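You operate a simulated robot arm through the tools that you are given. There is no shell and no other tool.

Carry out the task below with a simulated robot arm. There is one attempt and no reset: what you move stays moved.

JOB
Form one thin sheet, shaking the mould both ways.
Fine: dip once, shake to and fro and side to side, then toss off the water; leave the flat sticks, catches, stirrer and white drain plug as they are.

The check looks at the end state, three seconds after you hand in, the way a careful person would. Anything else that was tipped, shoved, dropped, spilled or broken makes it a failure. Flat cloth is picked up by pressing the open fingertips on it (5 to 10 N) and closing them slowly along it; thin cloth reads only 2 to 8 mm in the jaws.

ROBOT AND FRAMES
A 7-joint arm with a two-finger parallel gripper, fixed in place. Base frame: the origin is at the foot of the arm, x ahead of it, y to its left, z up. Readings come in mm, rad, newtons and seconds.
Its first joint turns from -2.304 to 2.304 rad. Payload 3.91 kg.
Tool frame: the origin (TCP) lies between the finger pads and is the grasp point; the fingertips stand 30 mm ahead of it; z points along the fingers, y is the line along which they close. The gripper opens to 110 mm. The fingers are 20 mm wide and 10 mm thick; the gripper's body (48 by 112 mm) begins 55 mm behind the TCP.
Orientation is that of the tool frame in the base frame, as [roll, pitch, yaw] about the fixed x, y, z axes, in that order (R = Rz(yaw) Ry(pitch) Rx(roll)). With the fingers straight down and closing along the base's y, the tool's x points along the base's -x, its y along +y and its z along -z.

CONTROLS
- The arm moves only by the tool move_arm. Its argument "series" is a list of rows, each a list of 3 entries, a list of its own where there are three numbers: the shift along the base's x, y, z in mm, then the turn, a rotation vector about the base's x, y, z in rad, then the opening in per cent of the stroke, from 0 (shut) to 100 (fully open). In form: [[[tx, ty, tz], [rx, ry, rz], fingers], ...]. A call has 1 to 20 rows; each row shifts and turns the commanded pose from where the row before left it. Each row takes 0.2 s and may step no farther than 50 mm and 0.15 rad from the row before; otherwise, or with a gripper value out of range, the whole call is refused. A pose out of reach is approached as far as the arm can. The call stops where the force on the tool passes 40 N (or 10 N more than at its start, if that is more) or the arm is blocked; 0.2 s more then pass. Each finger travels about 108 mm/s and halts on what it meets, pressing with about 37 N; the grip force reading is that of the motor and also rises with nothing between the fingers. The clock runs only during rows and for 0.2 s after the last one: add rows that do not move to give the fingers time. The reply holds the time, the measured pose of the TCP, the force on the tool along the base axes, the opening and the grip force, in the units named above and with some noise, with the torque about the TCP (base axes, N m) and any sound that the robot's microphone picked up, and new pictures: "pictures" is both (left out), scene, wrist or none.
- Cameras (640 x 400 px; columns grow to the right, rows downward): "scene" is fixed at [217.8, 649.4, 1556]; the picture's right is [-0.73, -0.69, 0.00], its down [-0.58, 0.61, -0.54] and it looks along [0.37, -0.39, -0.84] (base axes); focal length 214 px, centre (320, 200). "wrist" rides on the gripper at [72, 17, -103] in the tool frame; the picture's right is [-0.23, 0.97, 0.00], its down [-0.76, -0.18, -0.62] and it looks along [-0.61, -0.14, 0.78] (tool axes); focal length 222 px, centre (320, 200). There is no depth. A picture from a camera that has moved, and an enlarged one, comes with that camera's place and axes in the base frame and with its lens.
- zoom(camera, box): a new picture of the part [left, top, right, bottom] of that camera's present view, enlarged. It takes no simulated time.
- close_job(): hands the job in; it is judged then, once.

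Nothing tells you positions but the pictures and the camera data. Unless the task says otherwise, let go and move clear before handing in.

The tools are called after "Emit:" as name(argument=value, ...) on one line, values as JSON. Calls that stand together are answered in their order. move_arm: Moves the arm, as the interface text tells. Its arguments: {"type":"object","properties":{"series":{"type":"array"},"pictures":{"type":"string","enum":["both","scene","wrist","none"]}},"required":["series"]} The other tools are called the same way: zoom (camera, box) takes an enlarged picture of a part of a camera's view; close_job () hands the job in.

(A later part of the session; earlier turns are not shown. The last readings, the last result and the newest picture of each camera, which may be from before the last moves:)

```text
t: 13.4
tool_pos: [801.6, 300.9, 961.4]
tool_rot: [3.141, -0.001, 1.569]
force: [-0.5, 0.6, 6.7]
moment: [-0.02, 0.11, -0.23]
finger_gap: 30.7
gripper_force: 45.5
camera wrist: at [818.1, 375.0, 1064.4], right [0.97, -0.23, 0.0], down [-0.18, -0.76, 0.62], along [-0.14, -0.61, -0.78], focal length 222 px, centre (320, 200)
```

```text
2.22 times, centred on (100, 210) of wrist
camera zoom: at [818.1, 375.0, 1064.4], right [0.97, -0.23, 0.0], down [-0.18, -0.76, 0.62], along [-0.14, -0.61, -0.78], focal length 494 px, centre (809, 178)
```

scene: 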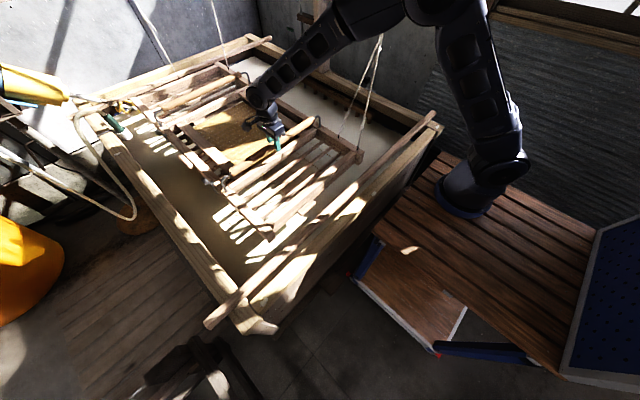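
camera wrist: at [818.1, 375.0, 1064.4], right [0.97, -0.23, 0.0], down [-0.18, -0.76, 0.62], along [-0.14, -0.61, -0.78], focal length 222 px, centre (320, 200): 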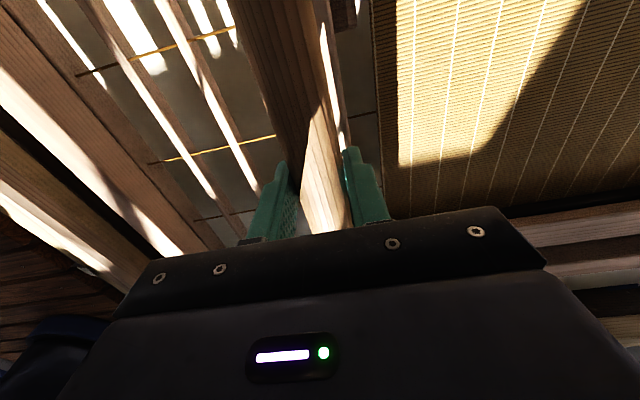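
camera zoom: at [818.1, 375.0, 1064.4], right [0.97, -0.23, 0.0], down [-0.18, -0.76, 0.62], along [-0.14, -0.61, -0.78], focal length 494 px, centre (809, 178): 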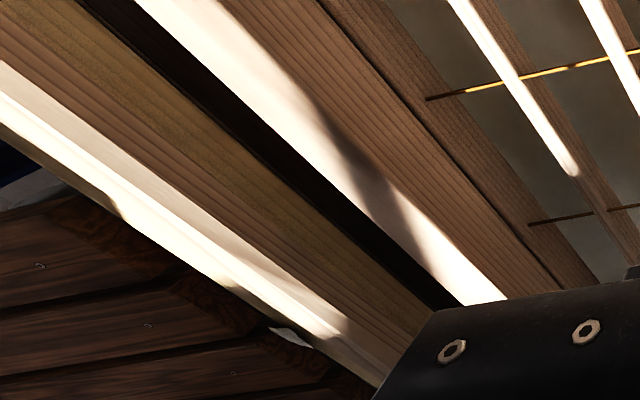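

Matching the sunlit strips puts the water near z≈750, so the mould still hangs well above it. Before dipping I need to know whether the mould tilts with the hand for the toss, so I'll try a small roll here in the air.

Emit:
move_arm(series=[[[0, 0, 0], [0.05, 0, 0], 0], [[0, 0, 0], [0.05, 0, 0], 0], [[0, 0, 0], [0, 0, 0], 0], [[0, 0, 0], [0, 0, 0], 0]], pictures="both")

Emit:
zoom(camera="scene", box=[220, 150, 370, 250])

Emit:
zoom(camera="scene", box=[100, 50, 240, 140])

```text
t: 14.4
tool_pos: [802.2, 301.2, 960.5]
tool_rot: [3.141, -0.099, 1.572]
force: [-0.7, 0.0, 7.0]
moment: [-0.65, -0.02, 0.0]
finger_gap: 30.8
gripper_force: 44.2
camera wrist: at [818.3, 364.5, 1071.2], right [0.97, -0.23, -0.02], down [-0.18, -0.82, 0.54], along [-0.14, -0.53, -0.84], focal length 222 px, centre (320, 200)
```

scene: 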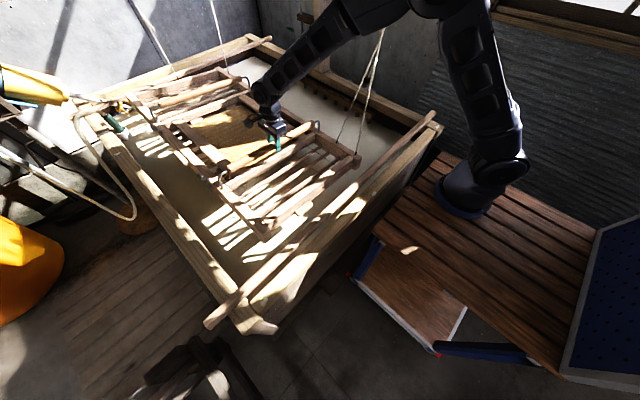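
wrist: 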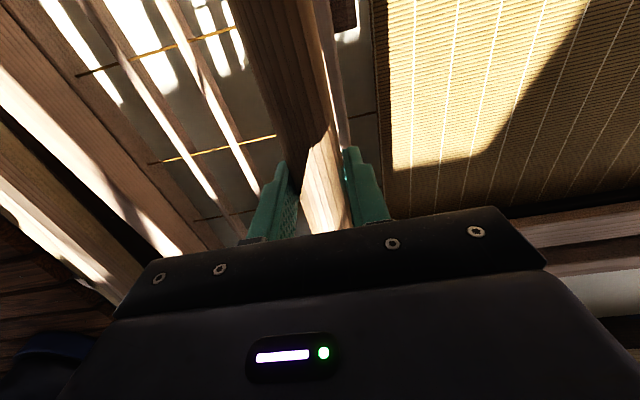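

```text
4.00 times, centred on (295, 200) of scene
camera zoom: at [217.8, 649.4, 1556.0], right [-0.73, -0.69, 0.0], down [-0.58, 0.61, -0.54], along [0.37, -0.39, -0.84], focal length 858 px, centre (420, 200)
```

zoom: 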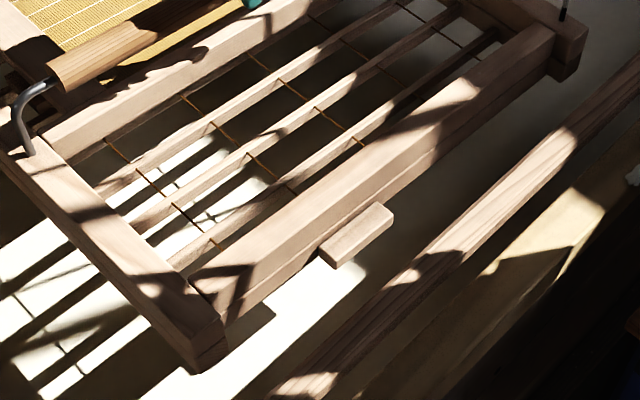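

```text
4.44 times, centred on (170, 95) of scene
camera zoom: at [217.8, 649.4, 1556.0], right [-0.73, -0.69, 0.0], down [-0.58, 0.61, -0.54], along [0.37, -0.39, -0.84], focal length 953 px, centre (987, 667)
```

zoom: 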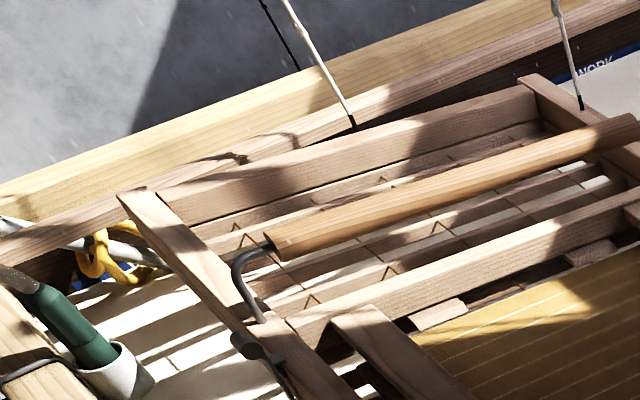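

The whole mould rolled with the hand, left side up and right side down, with very little torque, so a sideways roll will work for tossing the water. I'll level it again and lower a bit more to fix the water height.

Emit:
move_arm(series=[[[0, 0, 0], [-0.05, 0, 0], 0], [[0, 0, 0], [-0.05, 0, 0], 0], [[0, 0, -10], [0, 0, 0], 0], [[0, 0, -10], [0, 0, 0], 0], [[0, 0, -10], [0, 0, 0], 0], [[0, 0, -10], [0, 0, 0], 0], [[0, 0, 0], [0, 0, 0], 0], [[0, 0, 0], [0, 0, 0], 0]], pictures="both")

Emit:
zoom(camera="scene", box=[200, 160, 370, 270])

Emit:
zoom(camera="scene", box=[240, 200, 310, 245])

Emit:
zoom(camera="scene", box=[310, 80, 400, 150])

Emit:
zoom(camera="wrist", box=[40, 0, 300, 160])

```text
t: 16.2
tool_pos: [801.2, 300.3, 921.9]
tool_rot: [-3.141, 0.0, 1.57]
force: [0.7, -0.2, 8.9]
moment: [-0.06, -0.01, -0.04]
finger_gap: 30.5
gripper_force: 45.3
camera wrist: at [817.5, 374.4, 1024.4], right [0.97, -0.23, 0.0], down [-0.18, -0.76, 0.62], along [-0.14, -0.61, -0.78], focal length 222 px, centre (320, 200)
```

scene: 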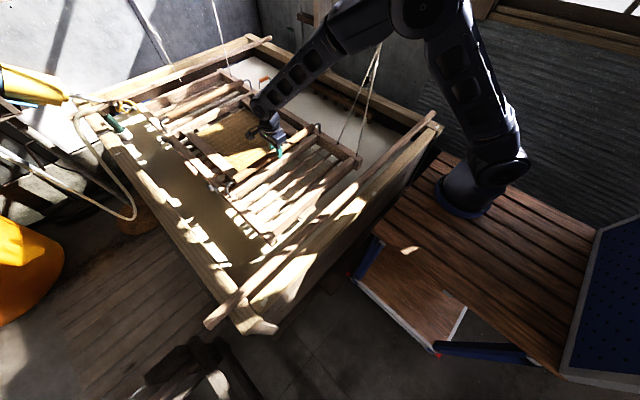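
wrist: 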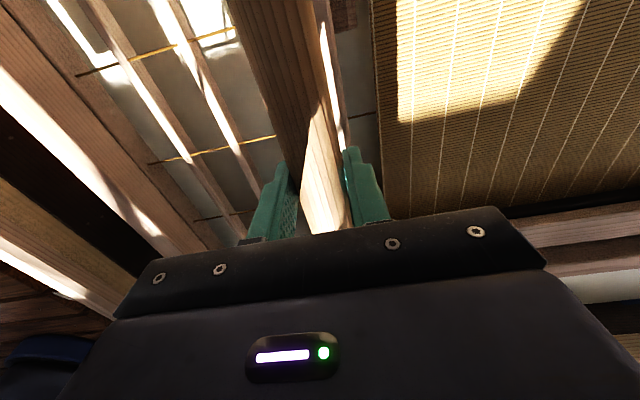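

```text
3.64 times, centred on (285, 215) of scene
camera zoom: at [217.8, 649.4, 1556.0], right [-0.73, -0.69, 0.0], down [-0.58, 0.61, -0.54], along [0.37, -0.39, -0.84], focal length 780 px, centre (447, 146)
```

zoom: 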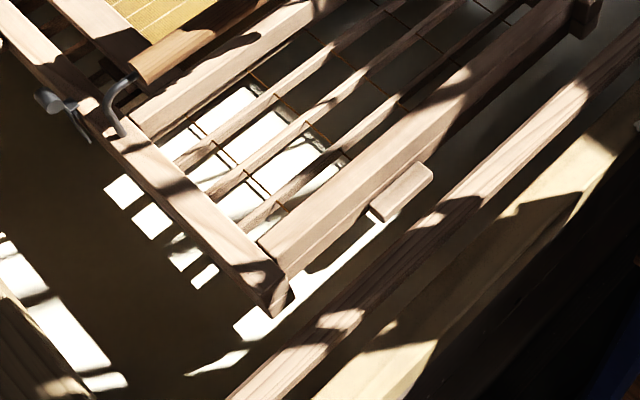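

```text
8.89 times, centred on (275, 222) of scene
camera zoom: at [217.8, 649.4, 1556.0], right [-0.73, -0.69, 0.0], down [-0.58, 0.61, -0.54], along [0.37, -0.39, -0.84], focal length 1906 px, centre (720, 0)
```

zoom: 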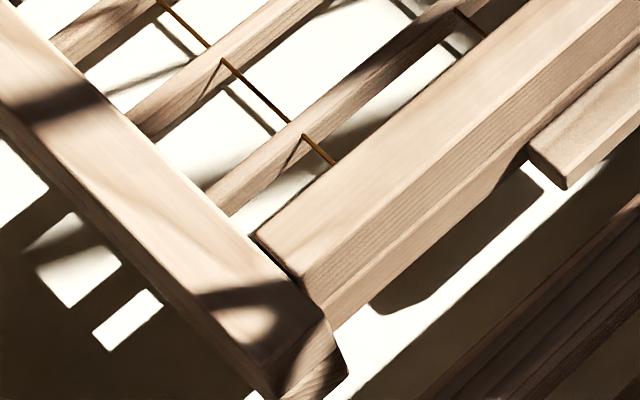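

```text
5.71 times, centred on (355, 115) of scene
camera zoom: at [217.8, 649.4, 1556.0], right [-0.73, -0.69, 0.0], down [-0.58, 0.61, -0.54], along [0.37, -0.39, -0.84], focal length 1226 px, centre (120, 686)
```

zoom: 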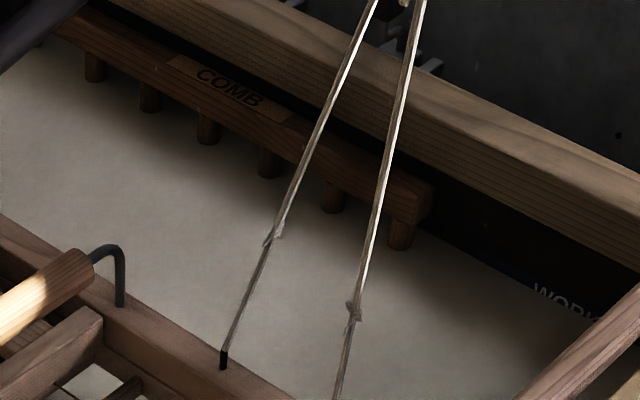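

```text
2.46 times, centred on (170, 80) of wrist
camera zoom: at [817.5, 374.4, 1024.4], right [0.97, -0.23, 0.0], down [-0.18, -0.76, 0.62], along [-0.14, -0.61, -0.78], focal length 547 px, centre (689, 495)
```

zoom: 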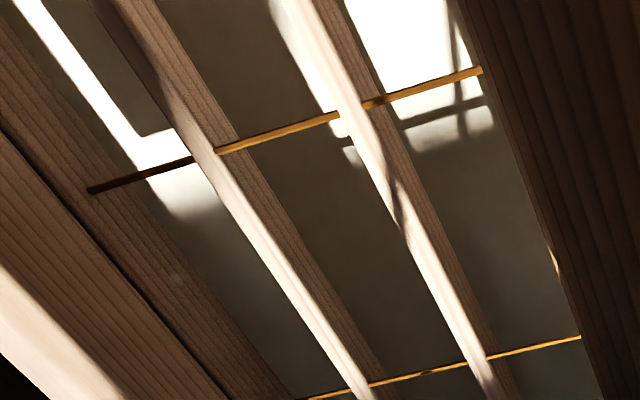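

The static shadow edges put the water near z≈740, and the screen sits about 107 mm below the grip point, so it should go under at a grip height of roughly 800–810. I'll first test a quick sideways move in the air to see how the mould and the grip handle it.

Emit:
move_arm(series=[[[0, 25, 0], [0, 0, 0], 0], [[0, -25, 0], [0, 0, 0], 0], [[0, -25, 0], [0, 0, 0], 0], [[0, 25, 0], [0, 0, 0], 0], [[0, 25, 0], [0, 0, 0], 0]], pictures="both")

Emit:
zoom(camera="scene", box=[100, 50, 240, 140])

Emit:
zoom(camera="scene", box=[200, 160, 370, 270])

```text
t: 17.4
tool_pos: [801.6, 325.1, 920.4]
tool_rot: [-3.141, 0.001, 1.572]
force: [0.9, -1.5, 9.3]
moment: [-0.19, 0.0, 0.67]
finger_gap: 30.8
gripper_force: 44.8
camera wrist: at [818.1, 398.8, 1024.1], right [0.97, -0.23, 0.0], down [-0.18, -0.76, 0.62], along [-0.14, -0.61, -0.78], focal length 222 px, centre (320, 200)
```

scene: 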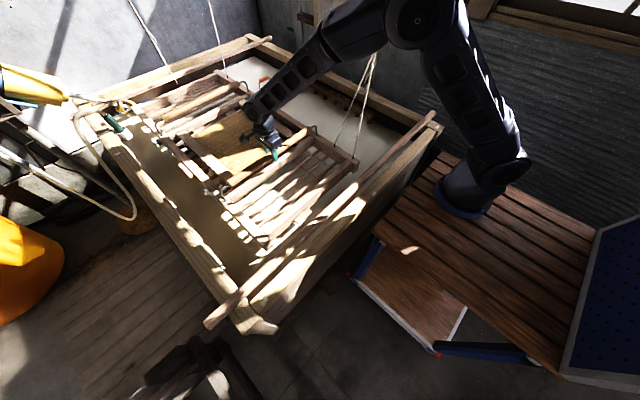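
wrist: 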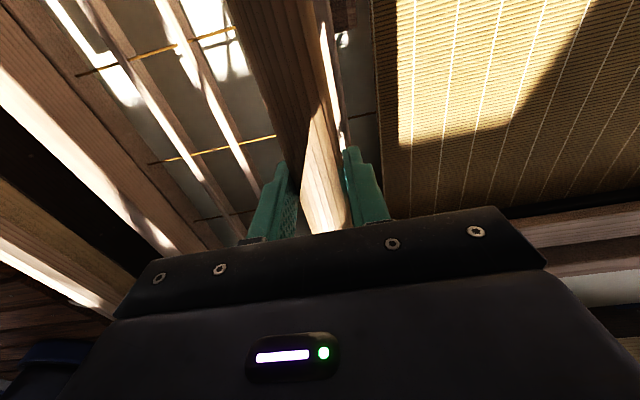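

```text
4.44 times, centred on (170, 95) of scene
camera zoom: at [217.8, 649.4, 1556.0], right [-0.73, -0.69, 0.0], down [-0.58, 0.61, -0.54], along [0.37, -0.39, -0.84], focal length 953 px, centre (987, 667)
```

zoom: 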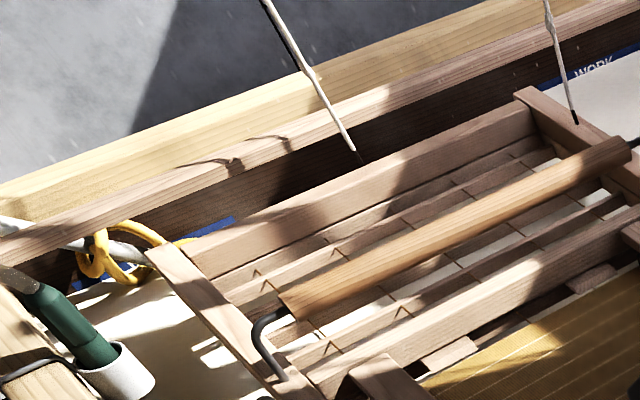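

```text
3.64 times, centred on (285, 215) of scene
camera zoom: at [217.8, 649.4, 1556.0], right [-0.73, -0.69, 0.0], down [-0.58, 0.61, -0.54], along [0.37, -0.39, -0.84], focal length 780 px, centre (447, 146)
```

zoom: 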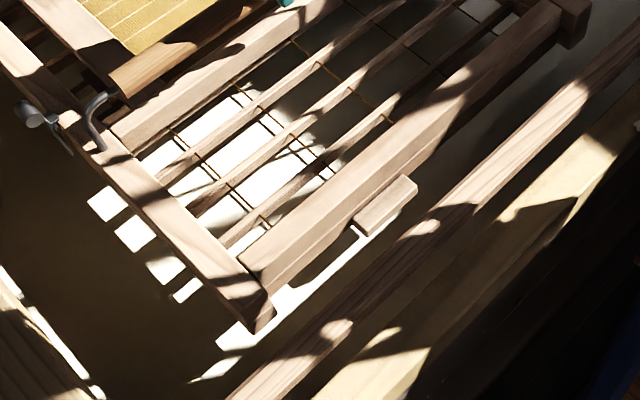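

The mould follows the quick sideways moves easily with little force. Now I'll make the single dip, going down level until the screen is under the surface and checking once it's there.

Emit:
move_arm(series=[[[0, -25, 0], [0, 0, 0], 0], [[0, 0, -30], [0, 0, 0], 0], [[0, 0, -30], [0, 0, 0], 0], [[0, 0, -30], [0, 0, 0], 0], [[0, 0, -26], [0, 0, 0], 0]], pictures="both")

Emit:
zoom(camera="scene", box=[120, 70, 340, 220])

Emit:
zoom(camera="wrist", box=[0, 0, 640, 260])

```text
t: 18.6
tool_pos: [803.5, 302.8, 815.7]
tool_rot: [3.135, -0.006, 1.572]
force: [0.0, 0.1, 13.4]
moment: [-0.09, -0.45, -0.01]
finger_gap: 30.8
gripper_force: 44.8
stopped in row 5: the force on the tool passed its limit at 47 N (the readings are from after the stop); the commanded pose is now the measured one
camera wrist: at [820.1, 375.5, 919.0], right [0.97, -0.23, 0.01], down [-0.18, -0.76, 0.62], along [-0.14, -0.6, -0.79], focal length 222 px, centre (320, 200)
```

scene: 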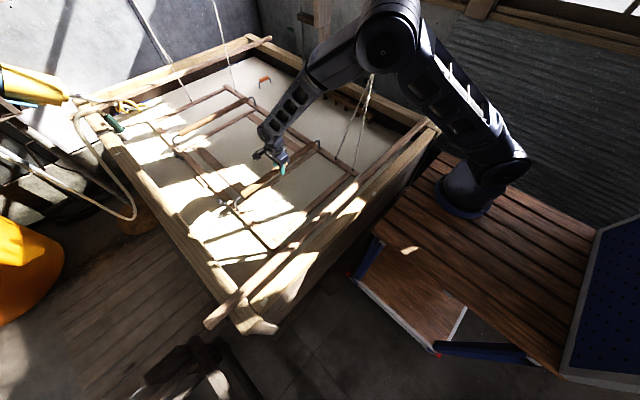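
wrist: 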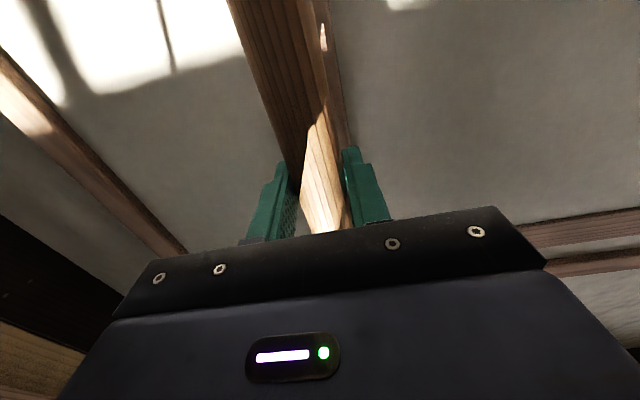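

```text
2.67 times, centred on (230, 145) of scene
camera zoom: at [217.8, 649.4, 1556.0], right [-0.73, -0.69, 0.0], down [-0.58, 0.61, -0.54], along [0.37, -0.39, -0.84], focal length 572 px, centre (560, 347)
```

zoom: 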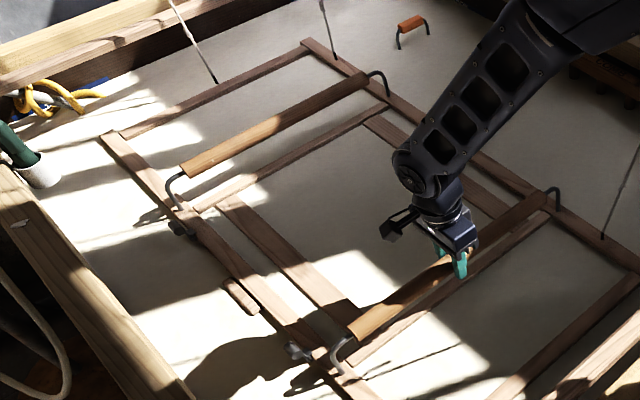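

```text
1.00 times, centred on (320, 130) of wrist (not enlarged: the box is as wide or as high as the picture)
camera zoom: at [820.1, 375.5, 919.0], right [0.97, -0.23, 0.01], down [-0.18, -0.76, 0.62], along [-0.14, -0.6, -0.79], focal length 222 px, centre (320, 270)
```

zoom: 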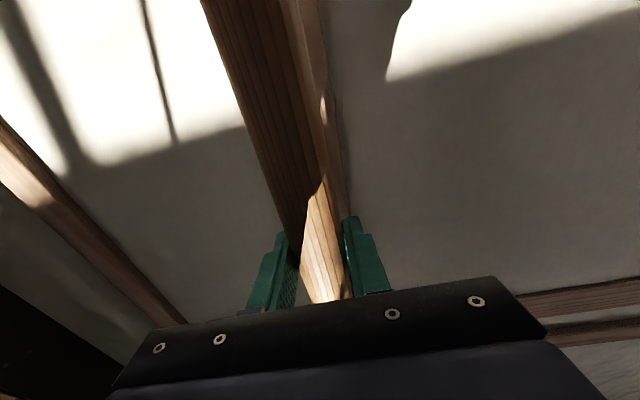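

The mould is level in the pulp with its side bars right at the surface, so the screen is fully covered and the single dip is done. Next I'll lift it level to its resting height and go straight into the to-and-fro shake along x.

Emit:
move_arm(series=[[[0, 0, 10], [0, 0, 0], 0], [[0, 0, 15], [0, 0, 0], 0], [[0, 0, 20], [0, 0, 0], 0], [[0, 0, 25], [0, 0, 0], 0], [[0, 0, 30], [0, 0, 0], 0], [[0, 0, 35], [0, 0, 0], 0], [[0, 0, 40], [0, 0, 0], 0], [[0, 0, 40], [0, 0, 0], 0], [[30, 0, 5], [0, 0, 0], 0], [[-30, 0, 0], [0, 0, 0], 0], [[-30, 0, 0], [0, 0, 0], 0], [[30, 0, 0], [0, 0, 0], 0], [[30, 0, 0], [0, 0, 0], 0], [[-30, 0, 0], [0, 0, 0], 0], [[-30, 0, 0], [0, 0, 0], 0], [[30, 0, 0], [0, 0, 0], 0], [[30, 0, 0], [0, 0, 0], 0], [[-30, 0, 0], [0, 0, 0], 0], [[-30, 0, 0], [0, 0, 0], 0], [[30, 0, 0], [0, 0, 0], 0]], pictures="both")

```text
t: 22.8
tool_pos: [801.8, 303.4, 1034.1]
tool_rot: [3.134, -0.005, 1.571]
force: [-0.8, 0.6, -1.4]
moment: [0.06, -0.37, -0.42]
finger_gap: 30.8
gripper_force: 45.1
camera wrist: at [818.2, 376.0, 1137.8], right [0.97, -0.23, 0.0], down [-0.18, -0.76, 0.62], along [-0.14, -0.6, -0.79], focal length 222 px, centre (320, 200)
```

scene: 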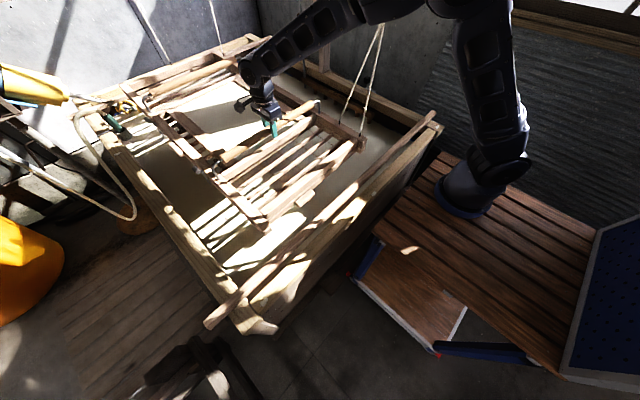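
wrist: 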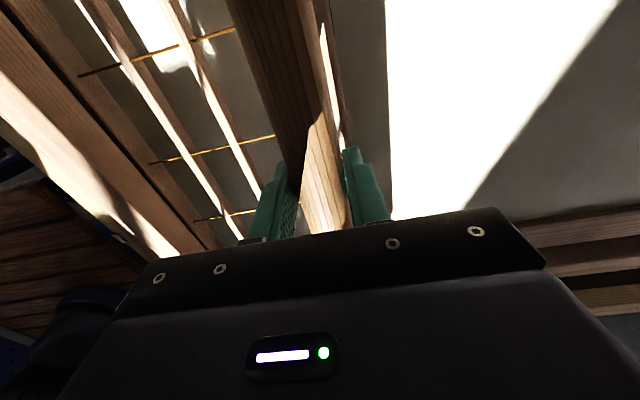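

A white layer of pulp now covers the screen and the mould is back at its resting height. Next comes the side-to-side shake along y, then a quick roll toward the right to toss the water back into the vat, and then level again.

Emit:
move_arm(series=[[[0, 30, 0], [0, 0, 0], 0], [[0, -30, 0], [0, 0, 0], 0], [[0, -30, 0], [0, 0, 0], 0], [[0, 30, 0], [0, 0, 0], 0], [[0, 30, 0], [0, 0, 0], 0], [[0, -30, 0], [0, 0, 0], 0], [[0, -30, 0], [0, 0, 0], 0], [[0, 30, 0], [0, 0, 0], 0], [[0, 30, 0], [0, 0, 0], 0], [[0, -30, 0], [0, 0, 0], 0], [[0, -30, 0], [0, 0, 0], 0], [[0, 30, 0], [0, 0, 0], 0], [[0, 0, 25], [0.14, 0, 0], 0], [[0, 0, 25], [0.15, 0, 0], 0], [[0, 0, 0], [0.15, 0, 0], 0], [[0, 0, 0], [0, 0, 0], 0], [[0, 0, 0], [0, 0, 0], 0]], pictures="both")

Emit:
zoom(camera="scene", box=[100, 40, 340, 200])

```text
t: 25.6
tool_pos: [797.9, 305.7, 1037.0]
tool_rot: [-3.138, -0.058, 1.574]
force: [-1.2, 2.8, -6.0]
moment: [-0.02, -0.1, -0.66]
finger_gap: 30.5
gripper_force: 45.1
stopped in row 13: the force on the tool passed its limit at 51 N (the readings are from after the stop); the commanded pose is now the measured one
camera wrist: at [815.5, 372.6, 1144.7], right [0.97, -0.22, -0.02], down [-0.17, -0.8, 0.58], along [-0.14, -0.56, -0.81], focal length 222 px, centre (320, 200)
```

scene: 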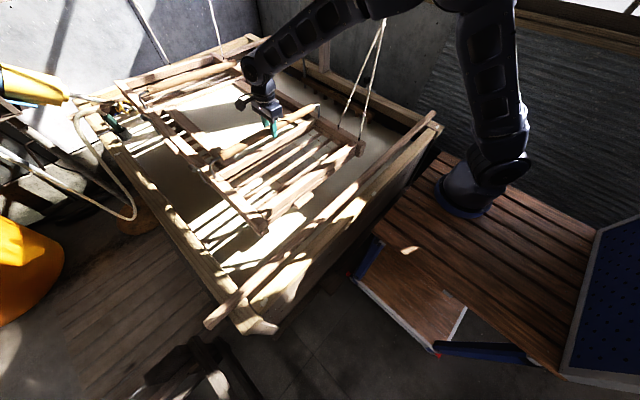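
wrist: 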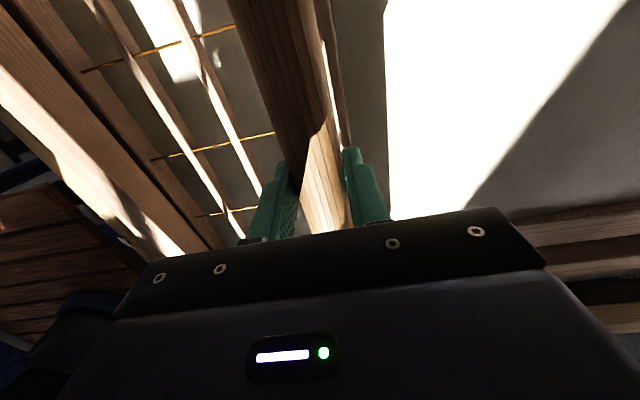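

```text
2.50 times, centred on (220, 120) of scene
camera zoom: at [217.8, 649.4, 1556.0], right [-0.73, -0.69, 0.0], down [-0.58, 0.61, -0.54], along [0.37, -0.39, -0.84], focal length 536 px, centre (570, 400)
```

zoom: 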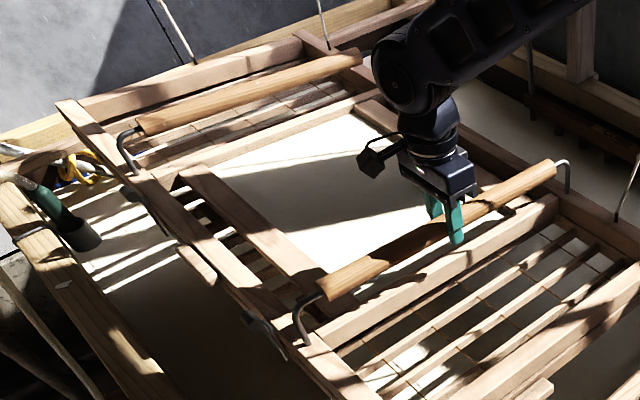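

The force limit stopped the start of the toss because I turned too abruptly. The shakes themselves were done and the mould is fine. I'll continue the tilt with a smoother ramp while rising slightly.

Emit:
move_arm(series=[[[0, 0, 4], [0.03, 0, 0], 0], [[0, 0, 6], [0.05, 0, 0], 0], [[0, 0, 8], [0.065, 0, 0], 0], [[0, 0, 8], [0.07, 0, 0], 0], [[0, 0, 8], [0.07, 0, 0], 0], [[0, 0, 6], [0.06, 0, 0], 0], [[0, 0, 4], [0.04, 0, 0], 0], [[0, 0, 0], [0.02, 0, 0], 0], [[0, 0, 0], [0, 0, 0], 0]], pictures="both")

Emit:
zoom(camera="scene", box=[100, 40, 340, 200])

```text
t: 26.1
tool_pos: [798.2, 304.6, 1037.6]
tool_rot: [-3.131, -0.096, 1.574]
force: [1.4, 0.7, -9.3]
moment: [-0.51, 0.16, -0.46]
finger_gap: 30.7
gripper_force: 45.1
stopped in row 2: the force on the tool passed its limit at 44 N (the readings are from after the stop); the commanded pose is now the measured one
camera wrist: at [815.4, 366.7, 1148.8], right [0.97, -0.22, -0.03], down [-0.17, -0.82, 0.55], along [-0.15, -0.53, -0.83], focal length 222 px, centre (320, 200)
```

scene: 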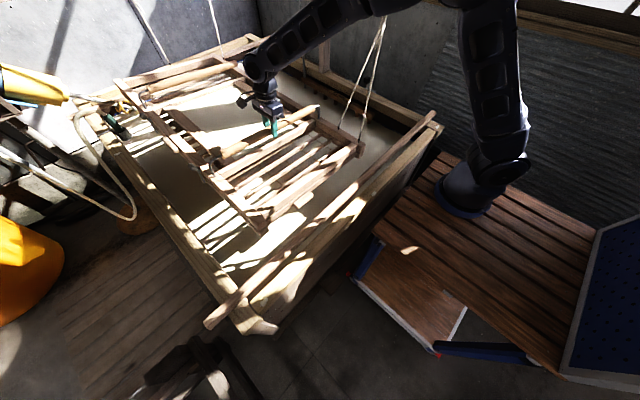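
wrist: 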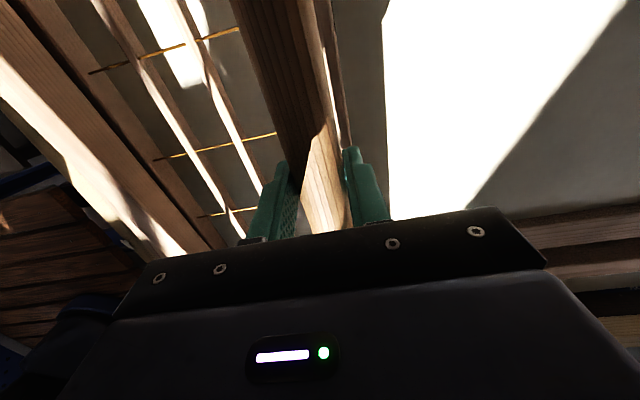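

```text
2.50 times, centred on (220, 120) of scene
camera zoom: at [217.8, 649.4, 1556.0], right [-0.73, -0.69, 0.0], down [-0.58, 0.61, -0.54], along [0.37, -0.39, -0.84], focal length 536 px, centre (570, 400)
```

zoom: 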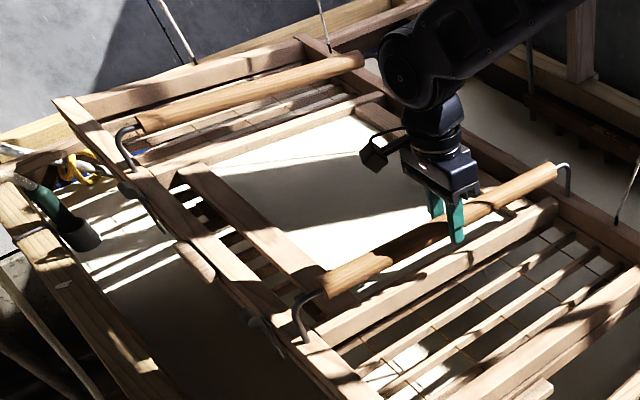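

Lifting above the resting height makes the arm carry the mould's weight, and that trips the force limit. I'll drop slightly so the cords carry it and then roll smoothly there.

Emit:
move_arm(series=[[[0, 0, -8], [0, 0, 0], 0], [[0, 0, -12], [0.02, 0, 0], 0], [[0, 0, -8], [0.035, 0, 0], 0], [[0, 0, 0], [0.045, 0, 0], 0], [[0, 0, 0], [0.05, 0, 0], 0], [[0, 0, 0], [0.05, 0, 0], 0], [[0, 0, 0], [0.03, 0, 0], 0], [[0, 0, 0], [0, 0, 0], 0]], pictures="both")

Emit:
zoom(camera="scene", box=[100, 40, 340, 200])

```text
t: 27.9
tool_pos: [798.0, 303.7, 1011.9]
tool_rot: [-3.136, -0.326, 1.575]
force: [0.4, -0.6, 4.4]
moment: [-1.41, -0.03, -0.24]
finger_gap: 30.6
gripper_force: 45.4
camera wrist: at [815.7, 340.0, 1133.6], right [0.97, -0.21, -0.08], down [-0.17, -0.92, 0.35], along [-0.15, -0.32, -0.93], focal length 222 px, centre (320, 200)
```

scene: 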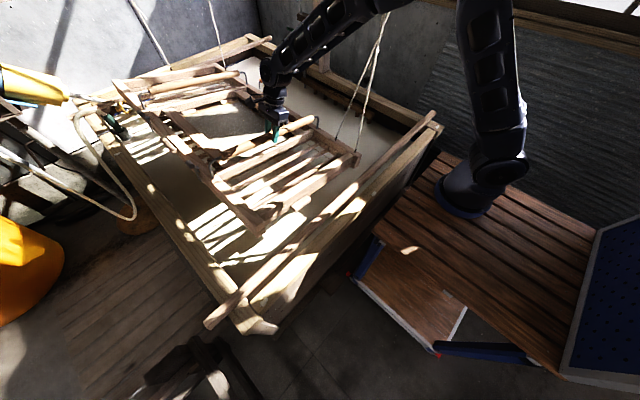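
wrist: 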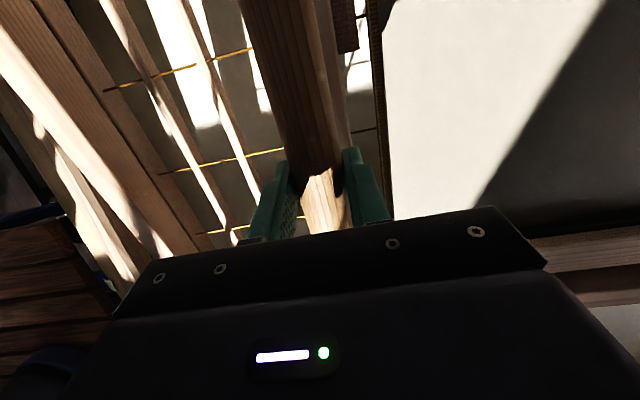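

```text
2.50 times, centred on (220, 120) of scene
camera zoom: at [217.8, 649.4, 1556.0], right [-0.73, -0.69, 0.0], down [-0.58, 0.61, -0.54], along [0.37, -0.39, -0.84], focal length 536 px, centre (570, 400)
```

zoom: 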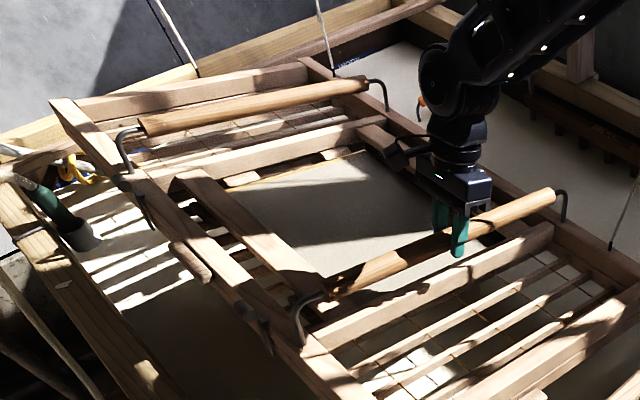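

The mould tilted to about 0.33 rad, and the screen has gone from glossy white to a matte sheet, so the water ran off. I'll take a closer look.

Emit:
zoom(camera="scene", box=[160, 75, 280, 160])

Emit:
zoom(camera="wrist", box=[330, 0, 640, 210])

Emit:
zoom(camera="scene", box=[220, 60, 400, 180])

```text
4.71 times, centred on (220, 118) of scene
camera zoom: at [217.8, 649.4, 1556.0], right [-0.73, -0.69, 0.0], down [-0.58, 0.61, -0.54], along [0.37, -0.39, -0.84], focal length 1009 px, centre (791, 588)
```

zoom: 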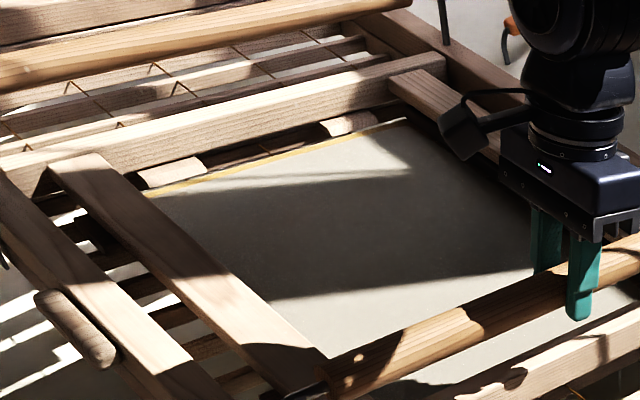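

```text
1.90 times, centred on (485, 105) of wrist
camera zoom: at [815.7, 340.0, 1133.6], right [0.97, -0.21, -0.08], down [-0.17, -0.92, 0.35], along [-0.15, -0.32, -0.93], focal length 423 px, centre (6, 381)
```

zoom: 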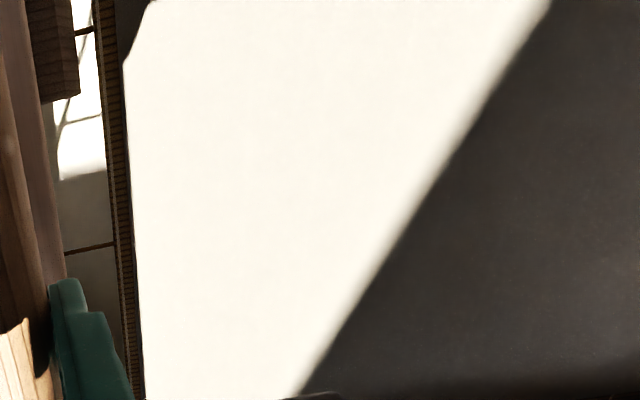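

```text
3.33 times, centred on (310, 120) of scene
camera zoom: at [217.8, 649.4, 1556.0], right [-0.73, -0.69, 0.0], down [-0.58, 0.61, -0.54], along [0.37, -0.39, -0.84], focal length 715 px, centre (353, 467)
```

zoom: 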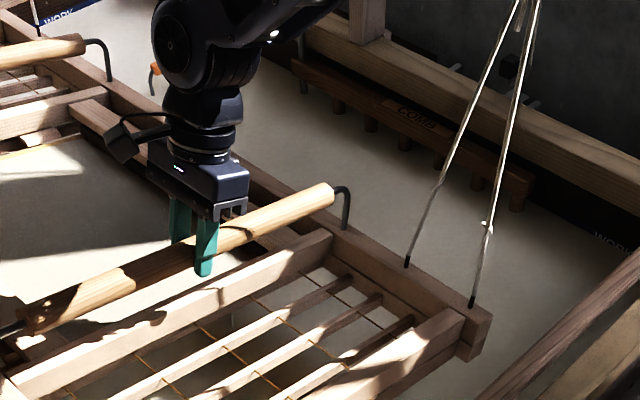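

The sheet looks even, and the screen's edge is showing again where water used to cover it. I'll tip it slightly more and hold briefly so any remaining water drains, keeping the low edge clear of the vat water.

Emit:
move_arm(series=[[[0, 0, 4], [0.025, 0, 0], 0], [[0, 0, 4], [0.035, 0, 0], 0], [[0, 0, 2], [0.03, 0, 0], 0], [[0, 0, 0], [0.015, 0, 0], 0], [[0, 0, 0], [0, 0, 0], 0], [[0, 0, 0], [0, 0, 0], 0]], pictures="both")

Emit:
zoom(camera="scene", box=[160, 75, 280, 160])

Emit:
zoom(camera="scene", box=[100, 40, 340, 200])

```text
t: 29.2
tool_pos: [798.2, 303.4, 1022.4]
tool_rot: [-3.135, -0.431, 1.575]
force: [0.9, -1.4, 4.1]
moment: [-1.33, 0.1, -0.33]
finger_gap: 30.3
gripper_force: 45.1
camera wrist: at [815.2, 326.7, 1146.9], right [0.97, -0.2, -0.1], down [-0.17, -0.95, 0.25], along [-0.15, -0.22, -0.96], focal length 222 px, centre (320, 200)
```

scene: 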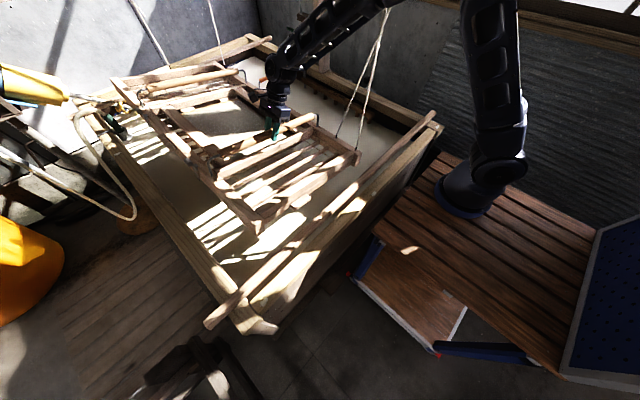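
wrist: 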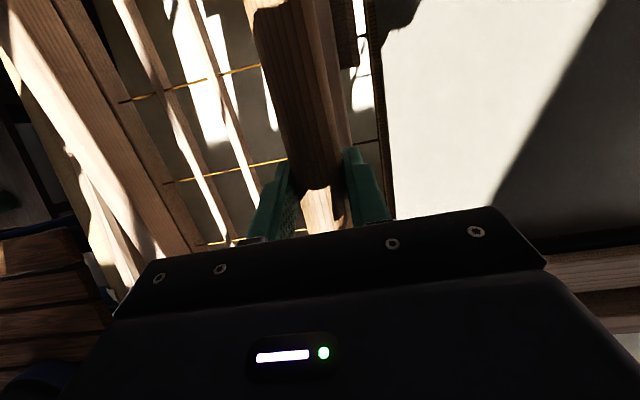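

```text
4.71 times, centred on (220, 118) of scene
camera zoom: at [217.8, 649.4, 1556.0], right [-0.73, -0.69, 0.0], down [-0.58, 0.61, -0.54], along [0.37, -0.39, -0.84], focal length 1009 px, centre (791, 588)
```

zoom: 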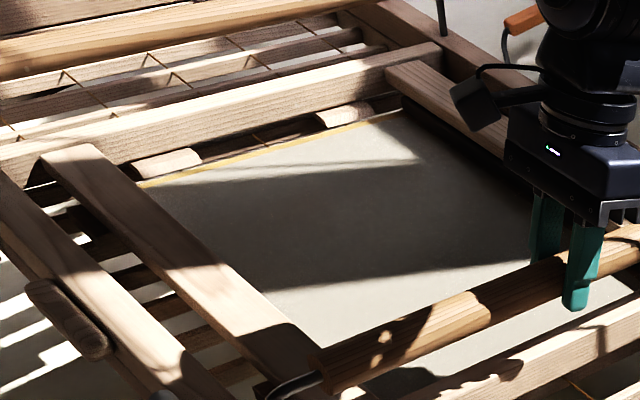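

```text
2.50 times, centred on (220, 120) of scene
camera zoom: at [217.8, 649.4, 1556.0], right [-0.73, -0.69, 0.0], down [-0.58, 0.61, -0.54], along [0.37, -0.39, -0.84], focal length 536 px, centre (570, 400)
```

zoom: 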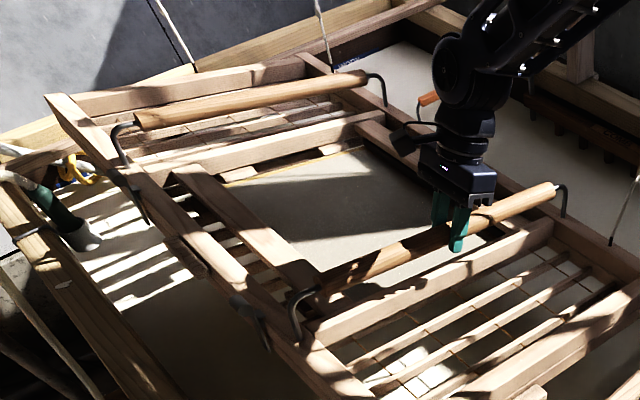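

The sheet is holding on the tilted mould with no free water showing. Now I'll bring the mould smoothly back to level and near its resting position.

Emit:
move_arm(series=[[[0, 0, 0], [-0.02, 0, 0], 0], [[0, 0, 0], [-0.04, 0, 0], 0], [[1, -1, 0], [-0.05, 0, 0], 0], [[1, -1, 0], [-0.06, 0, 0], 0], [[1, -1, 0], [-0.06, 0, 0], 0], [[0.8, 0, 0], [-0.06, -0.003, 0], 0], [[0, 0, 0], [-0.05, -0.003, 0], 0], [[0, 0, 0], [-0.045, 0, -0.004], 0], [[0, 0, 0], [-0.03, 0, 0], 0], [[0, 0, 0], [-0.016, 0, 0], 0], [[0, 0, 0], [0, 0, 0], 0], [[0, 0, 0], [0, 0, 0], 0]], pictures="both")

Emit:
zoom(camera="scene", box=[100, 40, 340, 200])

```text
t: 31.9
tool_pos: [801.9, 300.4, 1023.2]
tool_rot: [3.142, -0.001, 1.57]
force: [1.0, 0.6, 3.9]
moment: [1.37, -0.05, 0.05]
finger_gap: 30.5
gripper_force: 45.3
camera wrist: at [818.4, 373.0, 1126.2], right [0.97, -0.23, 0.0], down [-0.18, -0.76, 0.62], along [-0.14, -0.61, -0.78], focal length 222 px, centre (320, 200)
```

scene: 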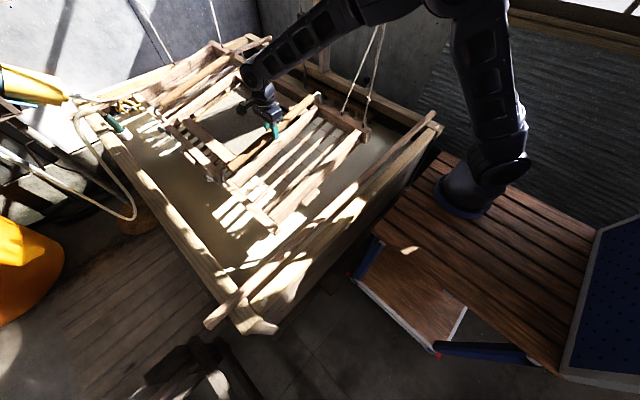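
wrist: 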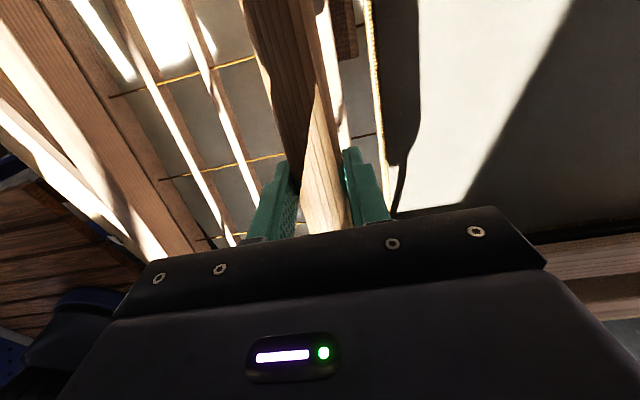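

```text
2.50 times, centred on (220, 120) of scene
camera zoom: at [217.8, 649.4, 1556.0], right [-0.73, -0.69, 0.0], down [-0.58, 0.61, -0.54], along [0.37, -0.39, -0.84], focal length 536 px, centre (570, 400)
```

zoom: 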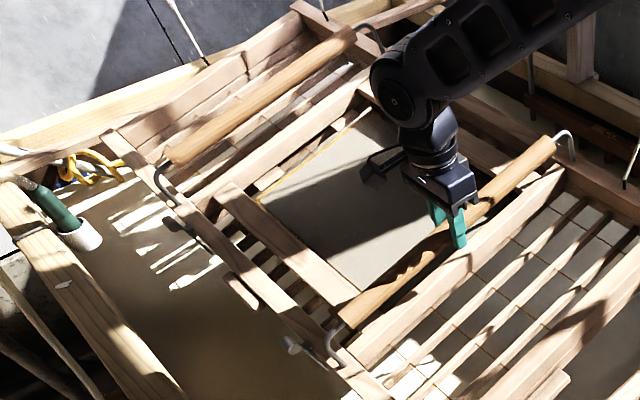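

The handle slipped a little in the grip during the toss, so with the hand vertical the mould now leans left by about 0.18 rad. I'll turn the hand back by that amount to bring the mould itself level before letting go.

Emit:
move_arm(series=[[[0, 0, 0], [0.02, 0, 0], 0], [[0, 0, 0], [0.035, 0, 0], 0], [[0, 0, 0], [0.045, 0, 0], 0], [[0, 0, 0], [0.045, 0, 0], 0], [[0, 0, 0], [0.025, 0, 0], 0], [[0, 0, 0], [0.01, 0, 0], 0], [[0, 0, 0], [0, 0, 0], 0], [[0, 0, 0], [0, 0, 0], 0]], pictures="both")

Emit:
zoom(camera="scene", box=[100, 40, 340, 200])

```text
t: 33.6
tool_pos: [802.7, 299.8, 1022.8]
tool_rot: [-3.139, -0.182, 1.569]
force: [0.9, 0.0, 4.4]
moment: [0.09, -0.12, -0.03]
finger_gap: 30.4
gripper_force: 45.0
camera wrist: at [818.8, 353.9, 1137.1], right [0.97, -0.22, -0.04], down [-0.18, -0.86, 0.48], along [-0.14, -0.46, -0.88], focal length 222 px, centre (320, 200)
```

scene: 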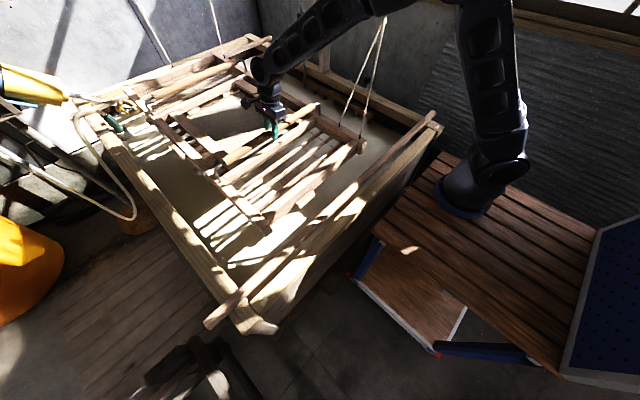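
wrist: 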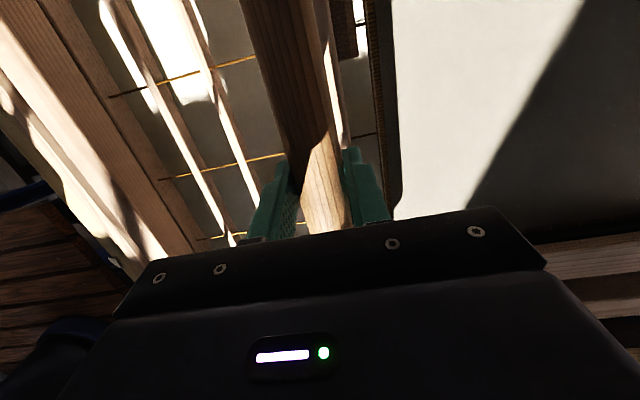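

```text
2.50 times, centred on (220, 120) of scene
camera zoom: at [217.8, 649.4, 1556.0], right [-0.73, -0.69, 0.0], down [-0.58, 0.61, -0.54], along [0.37, -0.39, -0.84], focal length 536 px, centre (570, 400)
```

zoom: 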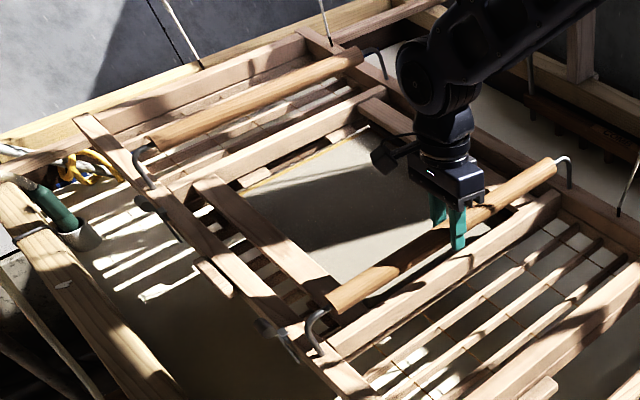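

The mould is level again with almost no torque on the hand. I'll ease up the last few millimetres until the cords carry everything, and inspect the sheet.

Emit:
move_arm(series=[[[0, 0, 2], [0, 0, 0], 0], [[0, 0, 2], [0, 0, 0], 0], [[0, 0, 2], [0, 0, 0], 0], [[0, 0, 0], [0, 0, 0], 0]], pictures="both")

Emit:
zoom(camera="scene", box=[160, 75, 280, 160])

Emit:
zoom(camera="wrist", box=[330, 0, 640, 210])

Emit:
zoom(camera="scene", box=[100, 50, 240, 140])

```text
t: 34.6
tool_pos: [801.6, 300.9, 1027.8]
tool_rot: [-3.139, -0.18, 1.572]
force: [-0.4, -0.7, 3.4]
moment: [0.05, 0.14, 0.03]
finger_gap: 30.5
gripper_force: 44.7
camera wrist: at [818.9, 354.0, 1142.8], right [0.97, -0.22, -0.04], down [-0.18, -0.86, 0.48], along [-0.14, -0.46, -0.88], focal length 222 px, centre (320, 200)
```

scene: 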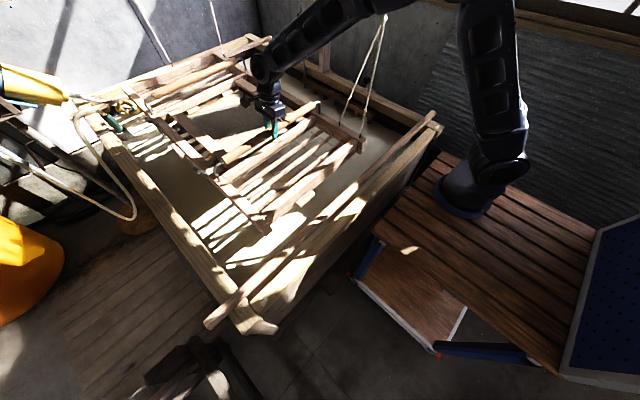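
wrist: 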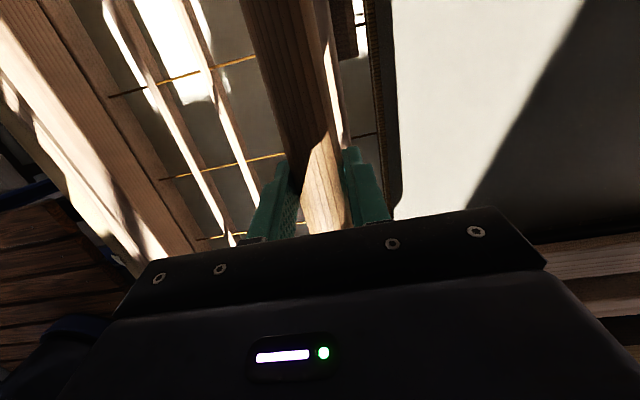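

```text
4.71 times, centred on (220, 118) of scene
camera zoom: at [217.8, 649.4, 1556.0], right [-0.73, -0.69, 0.0], down [-0.58, 0.61, -0.54], along [0.37, -0.39, -0.84], focal length 1009 px, centre (791, 588)
```

zoom: 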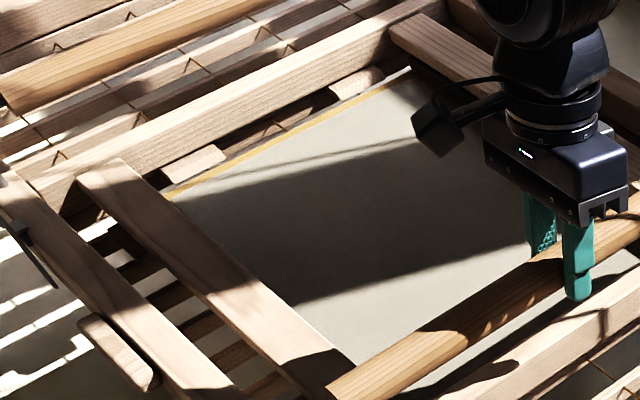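

```text
1.90 times, centred on (485, 105) of wrist
camera zoom: at [818.9, 354.0, 1142.8], right [0.97, -0.22, -0.04], down [-0.18, -0.86, 0.48], along [-0.14, -0.46, -0.88], focal length 423 px, centre (6, 381)
```

zoom: 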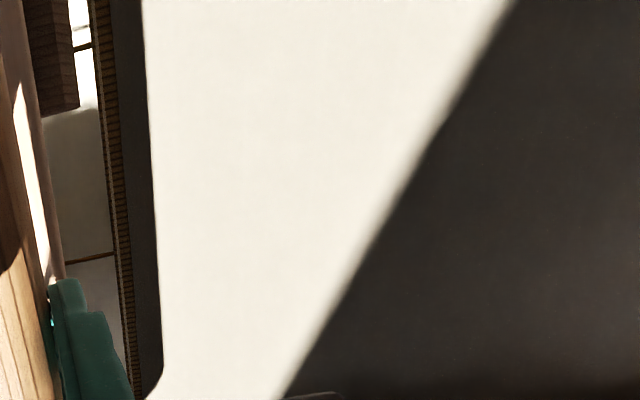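

```text
4.44 times, centred on (170, 95) of scene
camera zoom: at [217.8, 649.4, 1556.0], right [-0.73, -0.69, 0.0], down [-0.58, 0.61, -0.54], along [0.37, -0.39, -0.84], focal length 953 px, centre (987, 667)
```

zoom: 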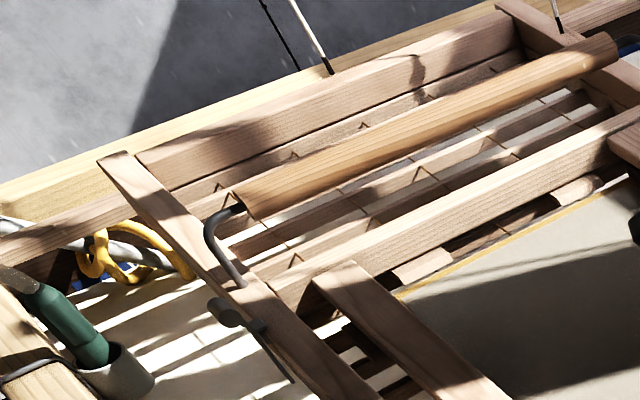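

The sheet is an even cream layer with no standing water. I'll go up the last 3 mm to unload the hand, then open the fingers gently.

Emit:
move_arm(series=[[[0, 0, 1.5], [0, 0, 0], 0], [[0, 0, 1.5], [0, 0, 0], 0], [[0, 0, 0], [0, 0, 0], 0], [[0, 0, 0], [0, 0, 0], 0]], pictures="none")

```text
t: 35.6
tool_pos: [801.3, 300.0, 1031.6]
tool_rot: [-3.138, -0.179, 1.57]
force: [0.5, 1.0, 4.2]
moment: [0.08, 0.02, -0.01]
finger_gap: 30.5
gripper_force: 45.1
```

The tool still feels about 4 N pushing up, so the mould's free resting point is a little higher. I'll raise in tiny steps until that goes away.

Emit:
move_arm(series=[[[0, 0, 1.5], [0, 0, 0], 0], [[0, 0, 1.5], [0, 0, 0], 0], [[0, 0, 0], [0, 0, 0], 0], [[0, 0, 0], [0, 0, 0], 0]], pictures="none")

```text
t: 36.6
tool_pos: [803.2, 300.6, 1034.8]
tool_rot: [-3.139, -0.18, 1.571]
force: [-1.0, -0.5, -3.0]
moment: [0.09, 0.12, -0.08]
finger_gap: 30.7
gripper_force: 45.0
```

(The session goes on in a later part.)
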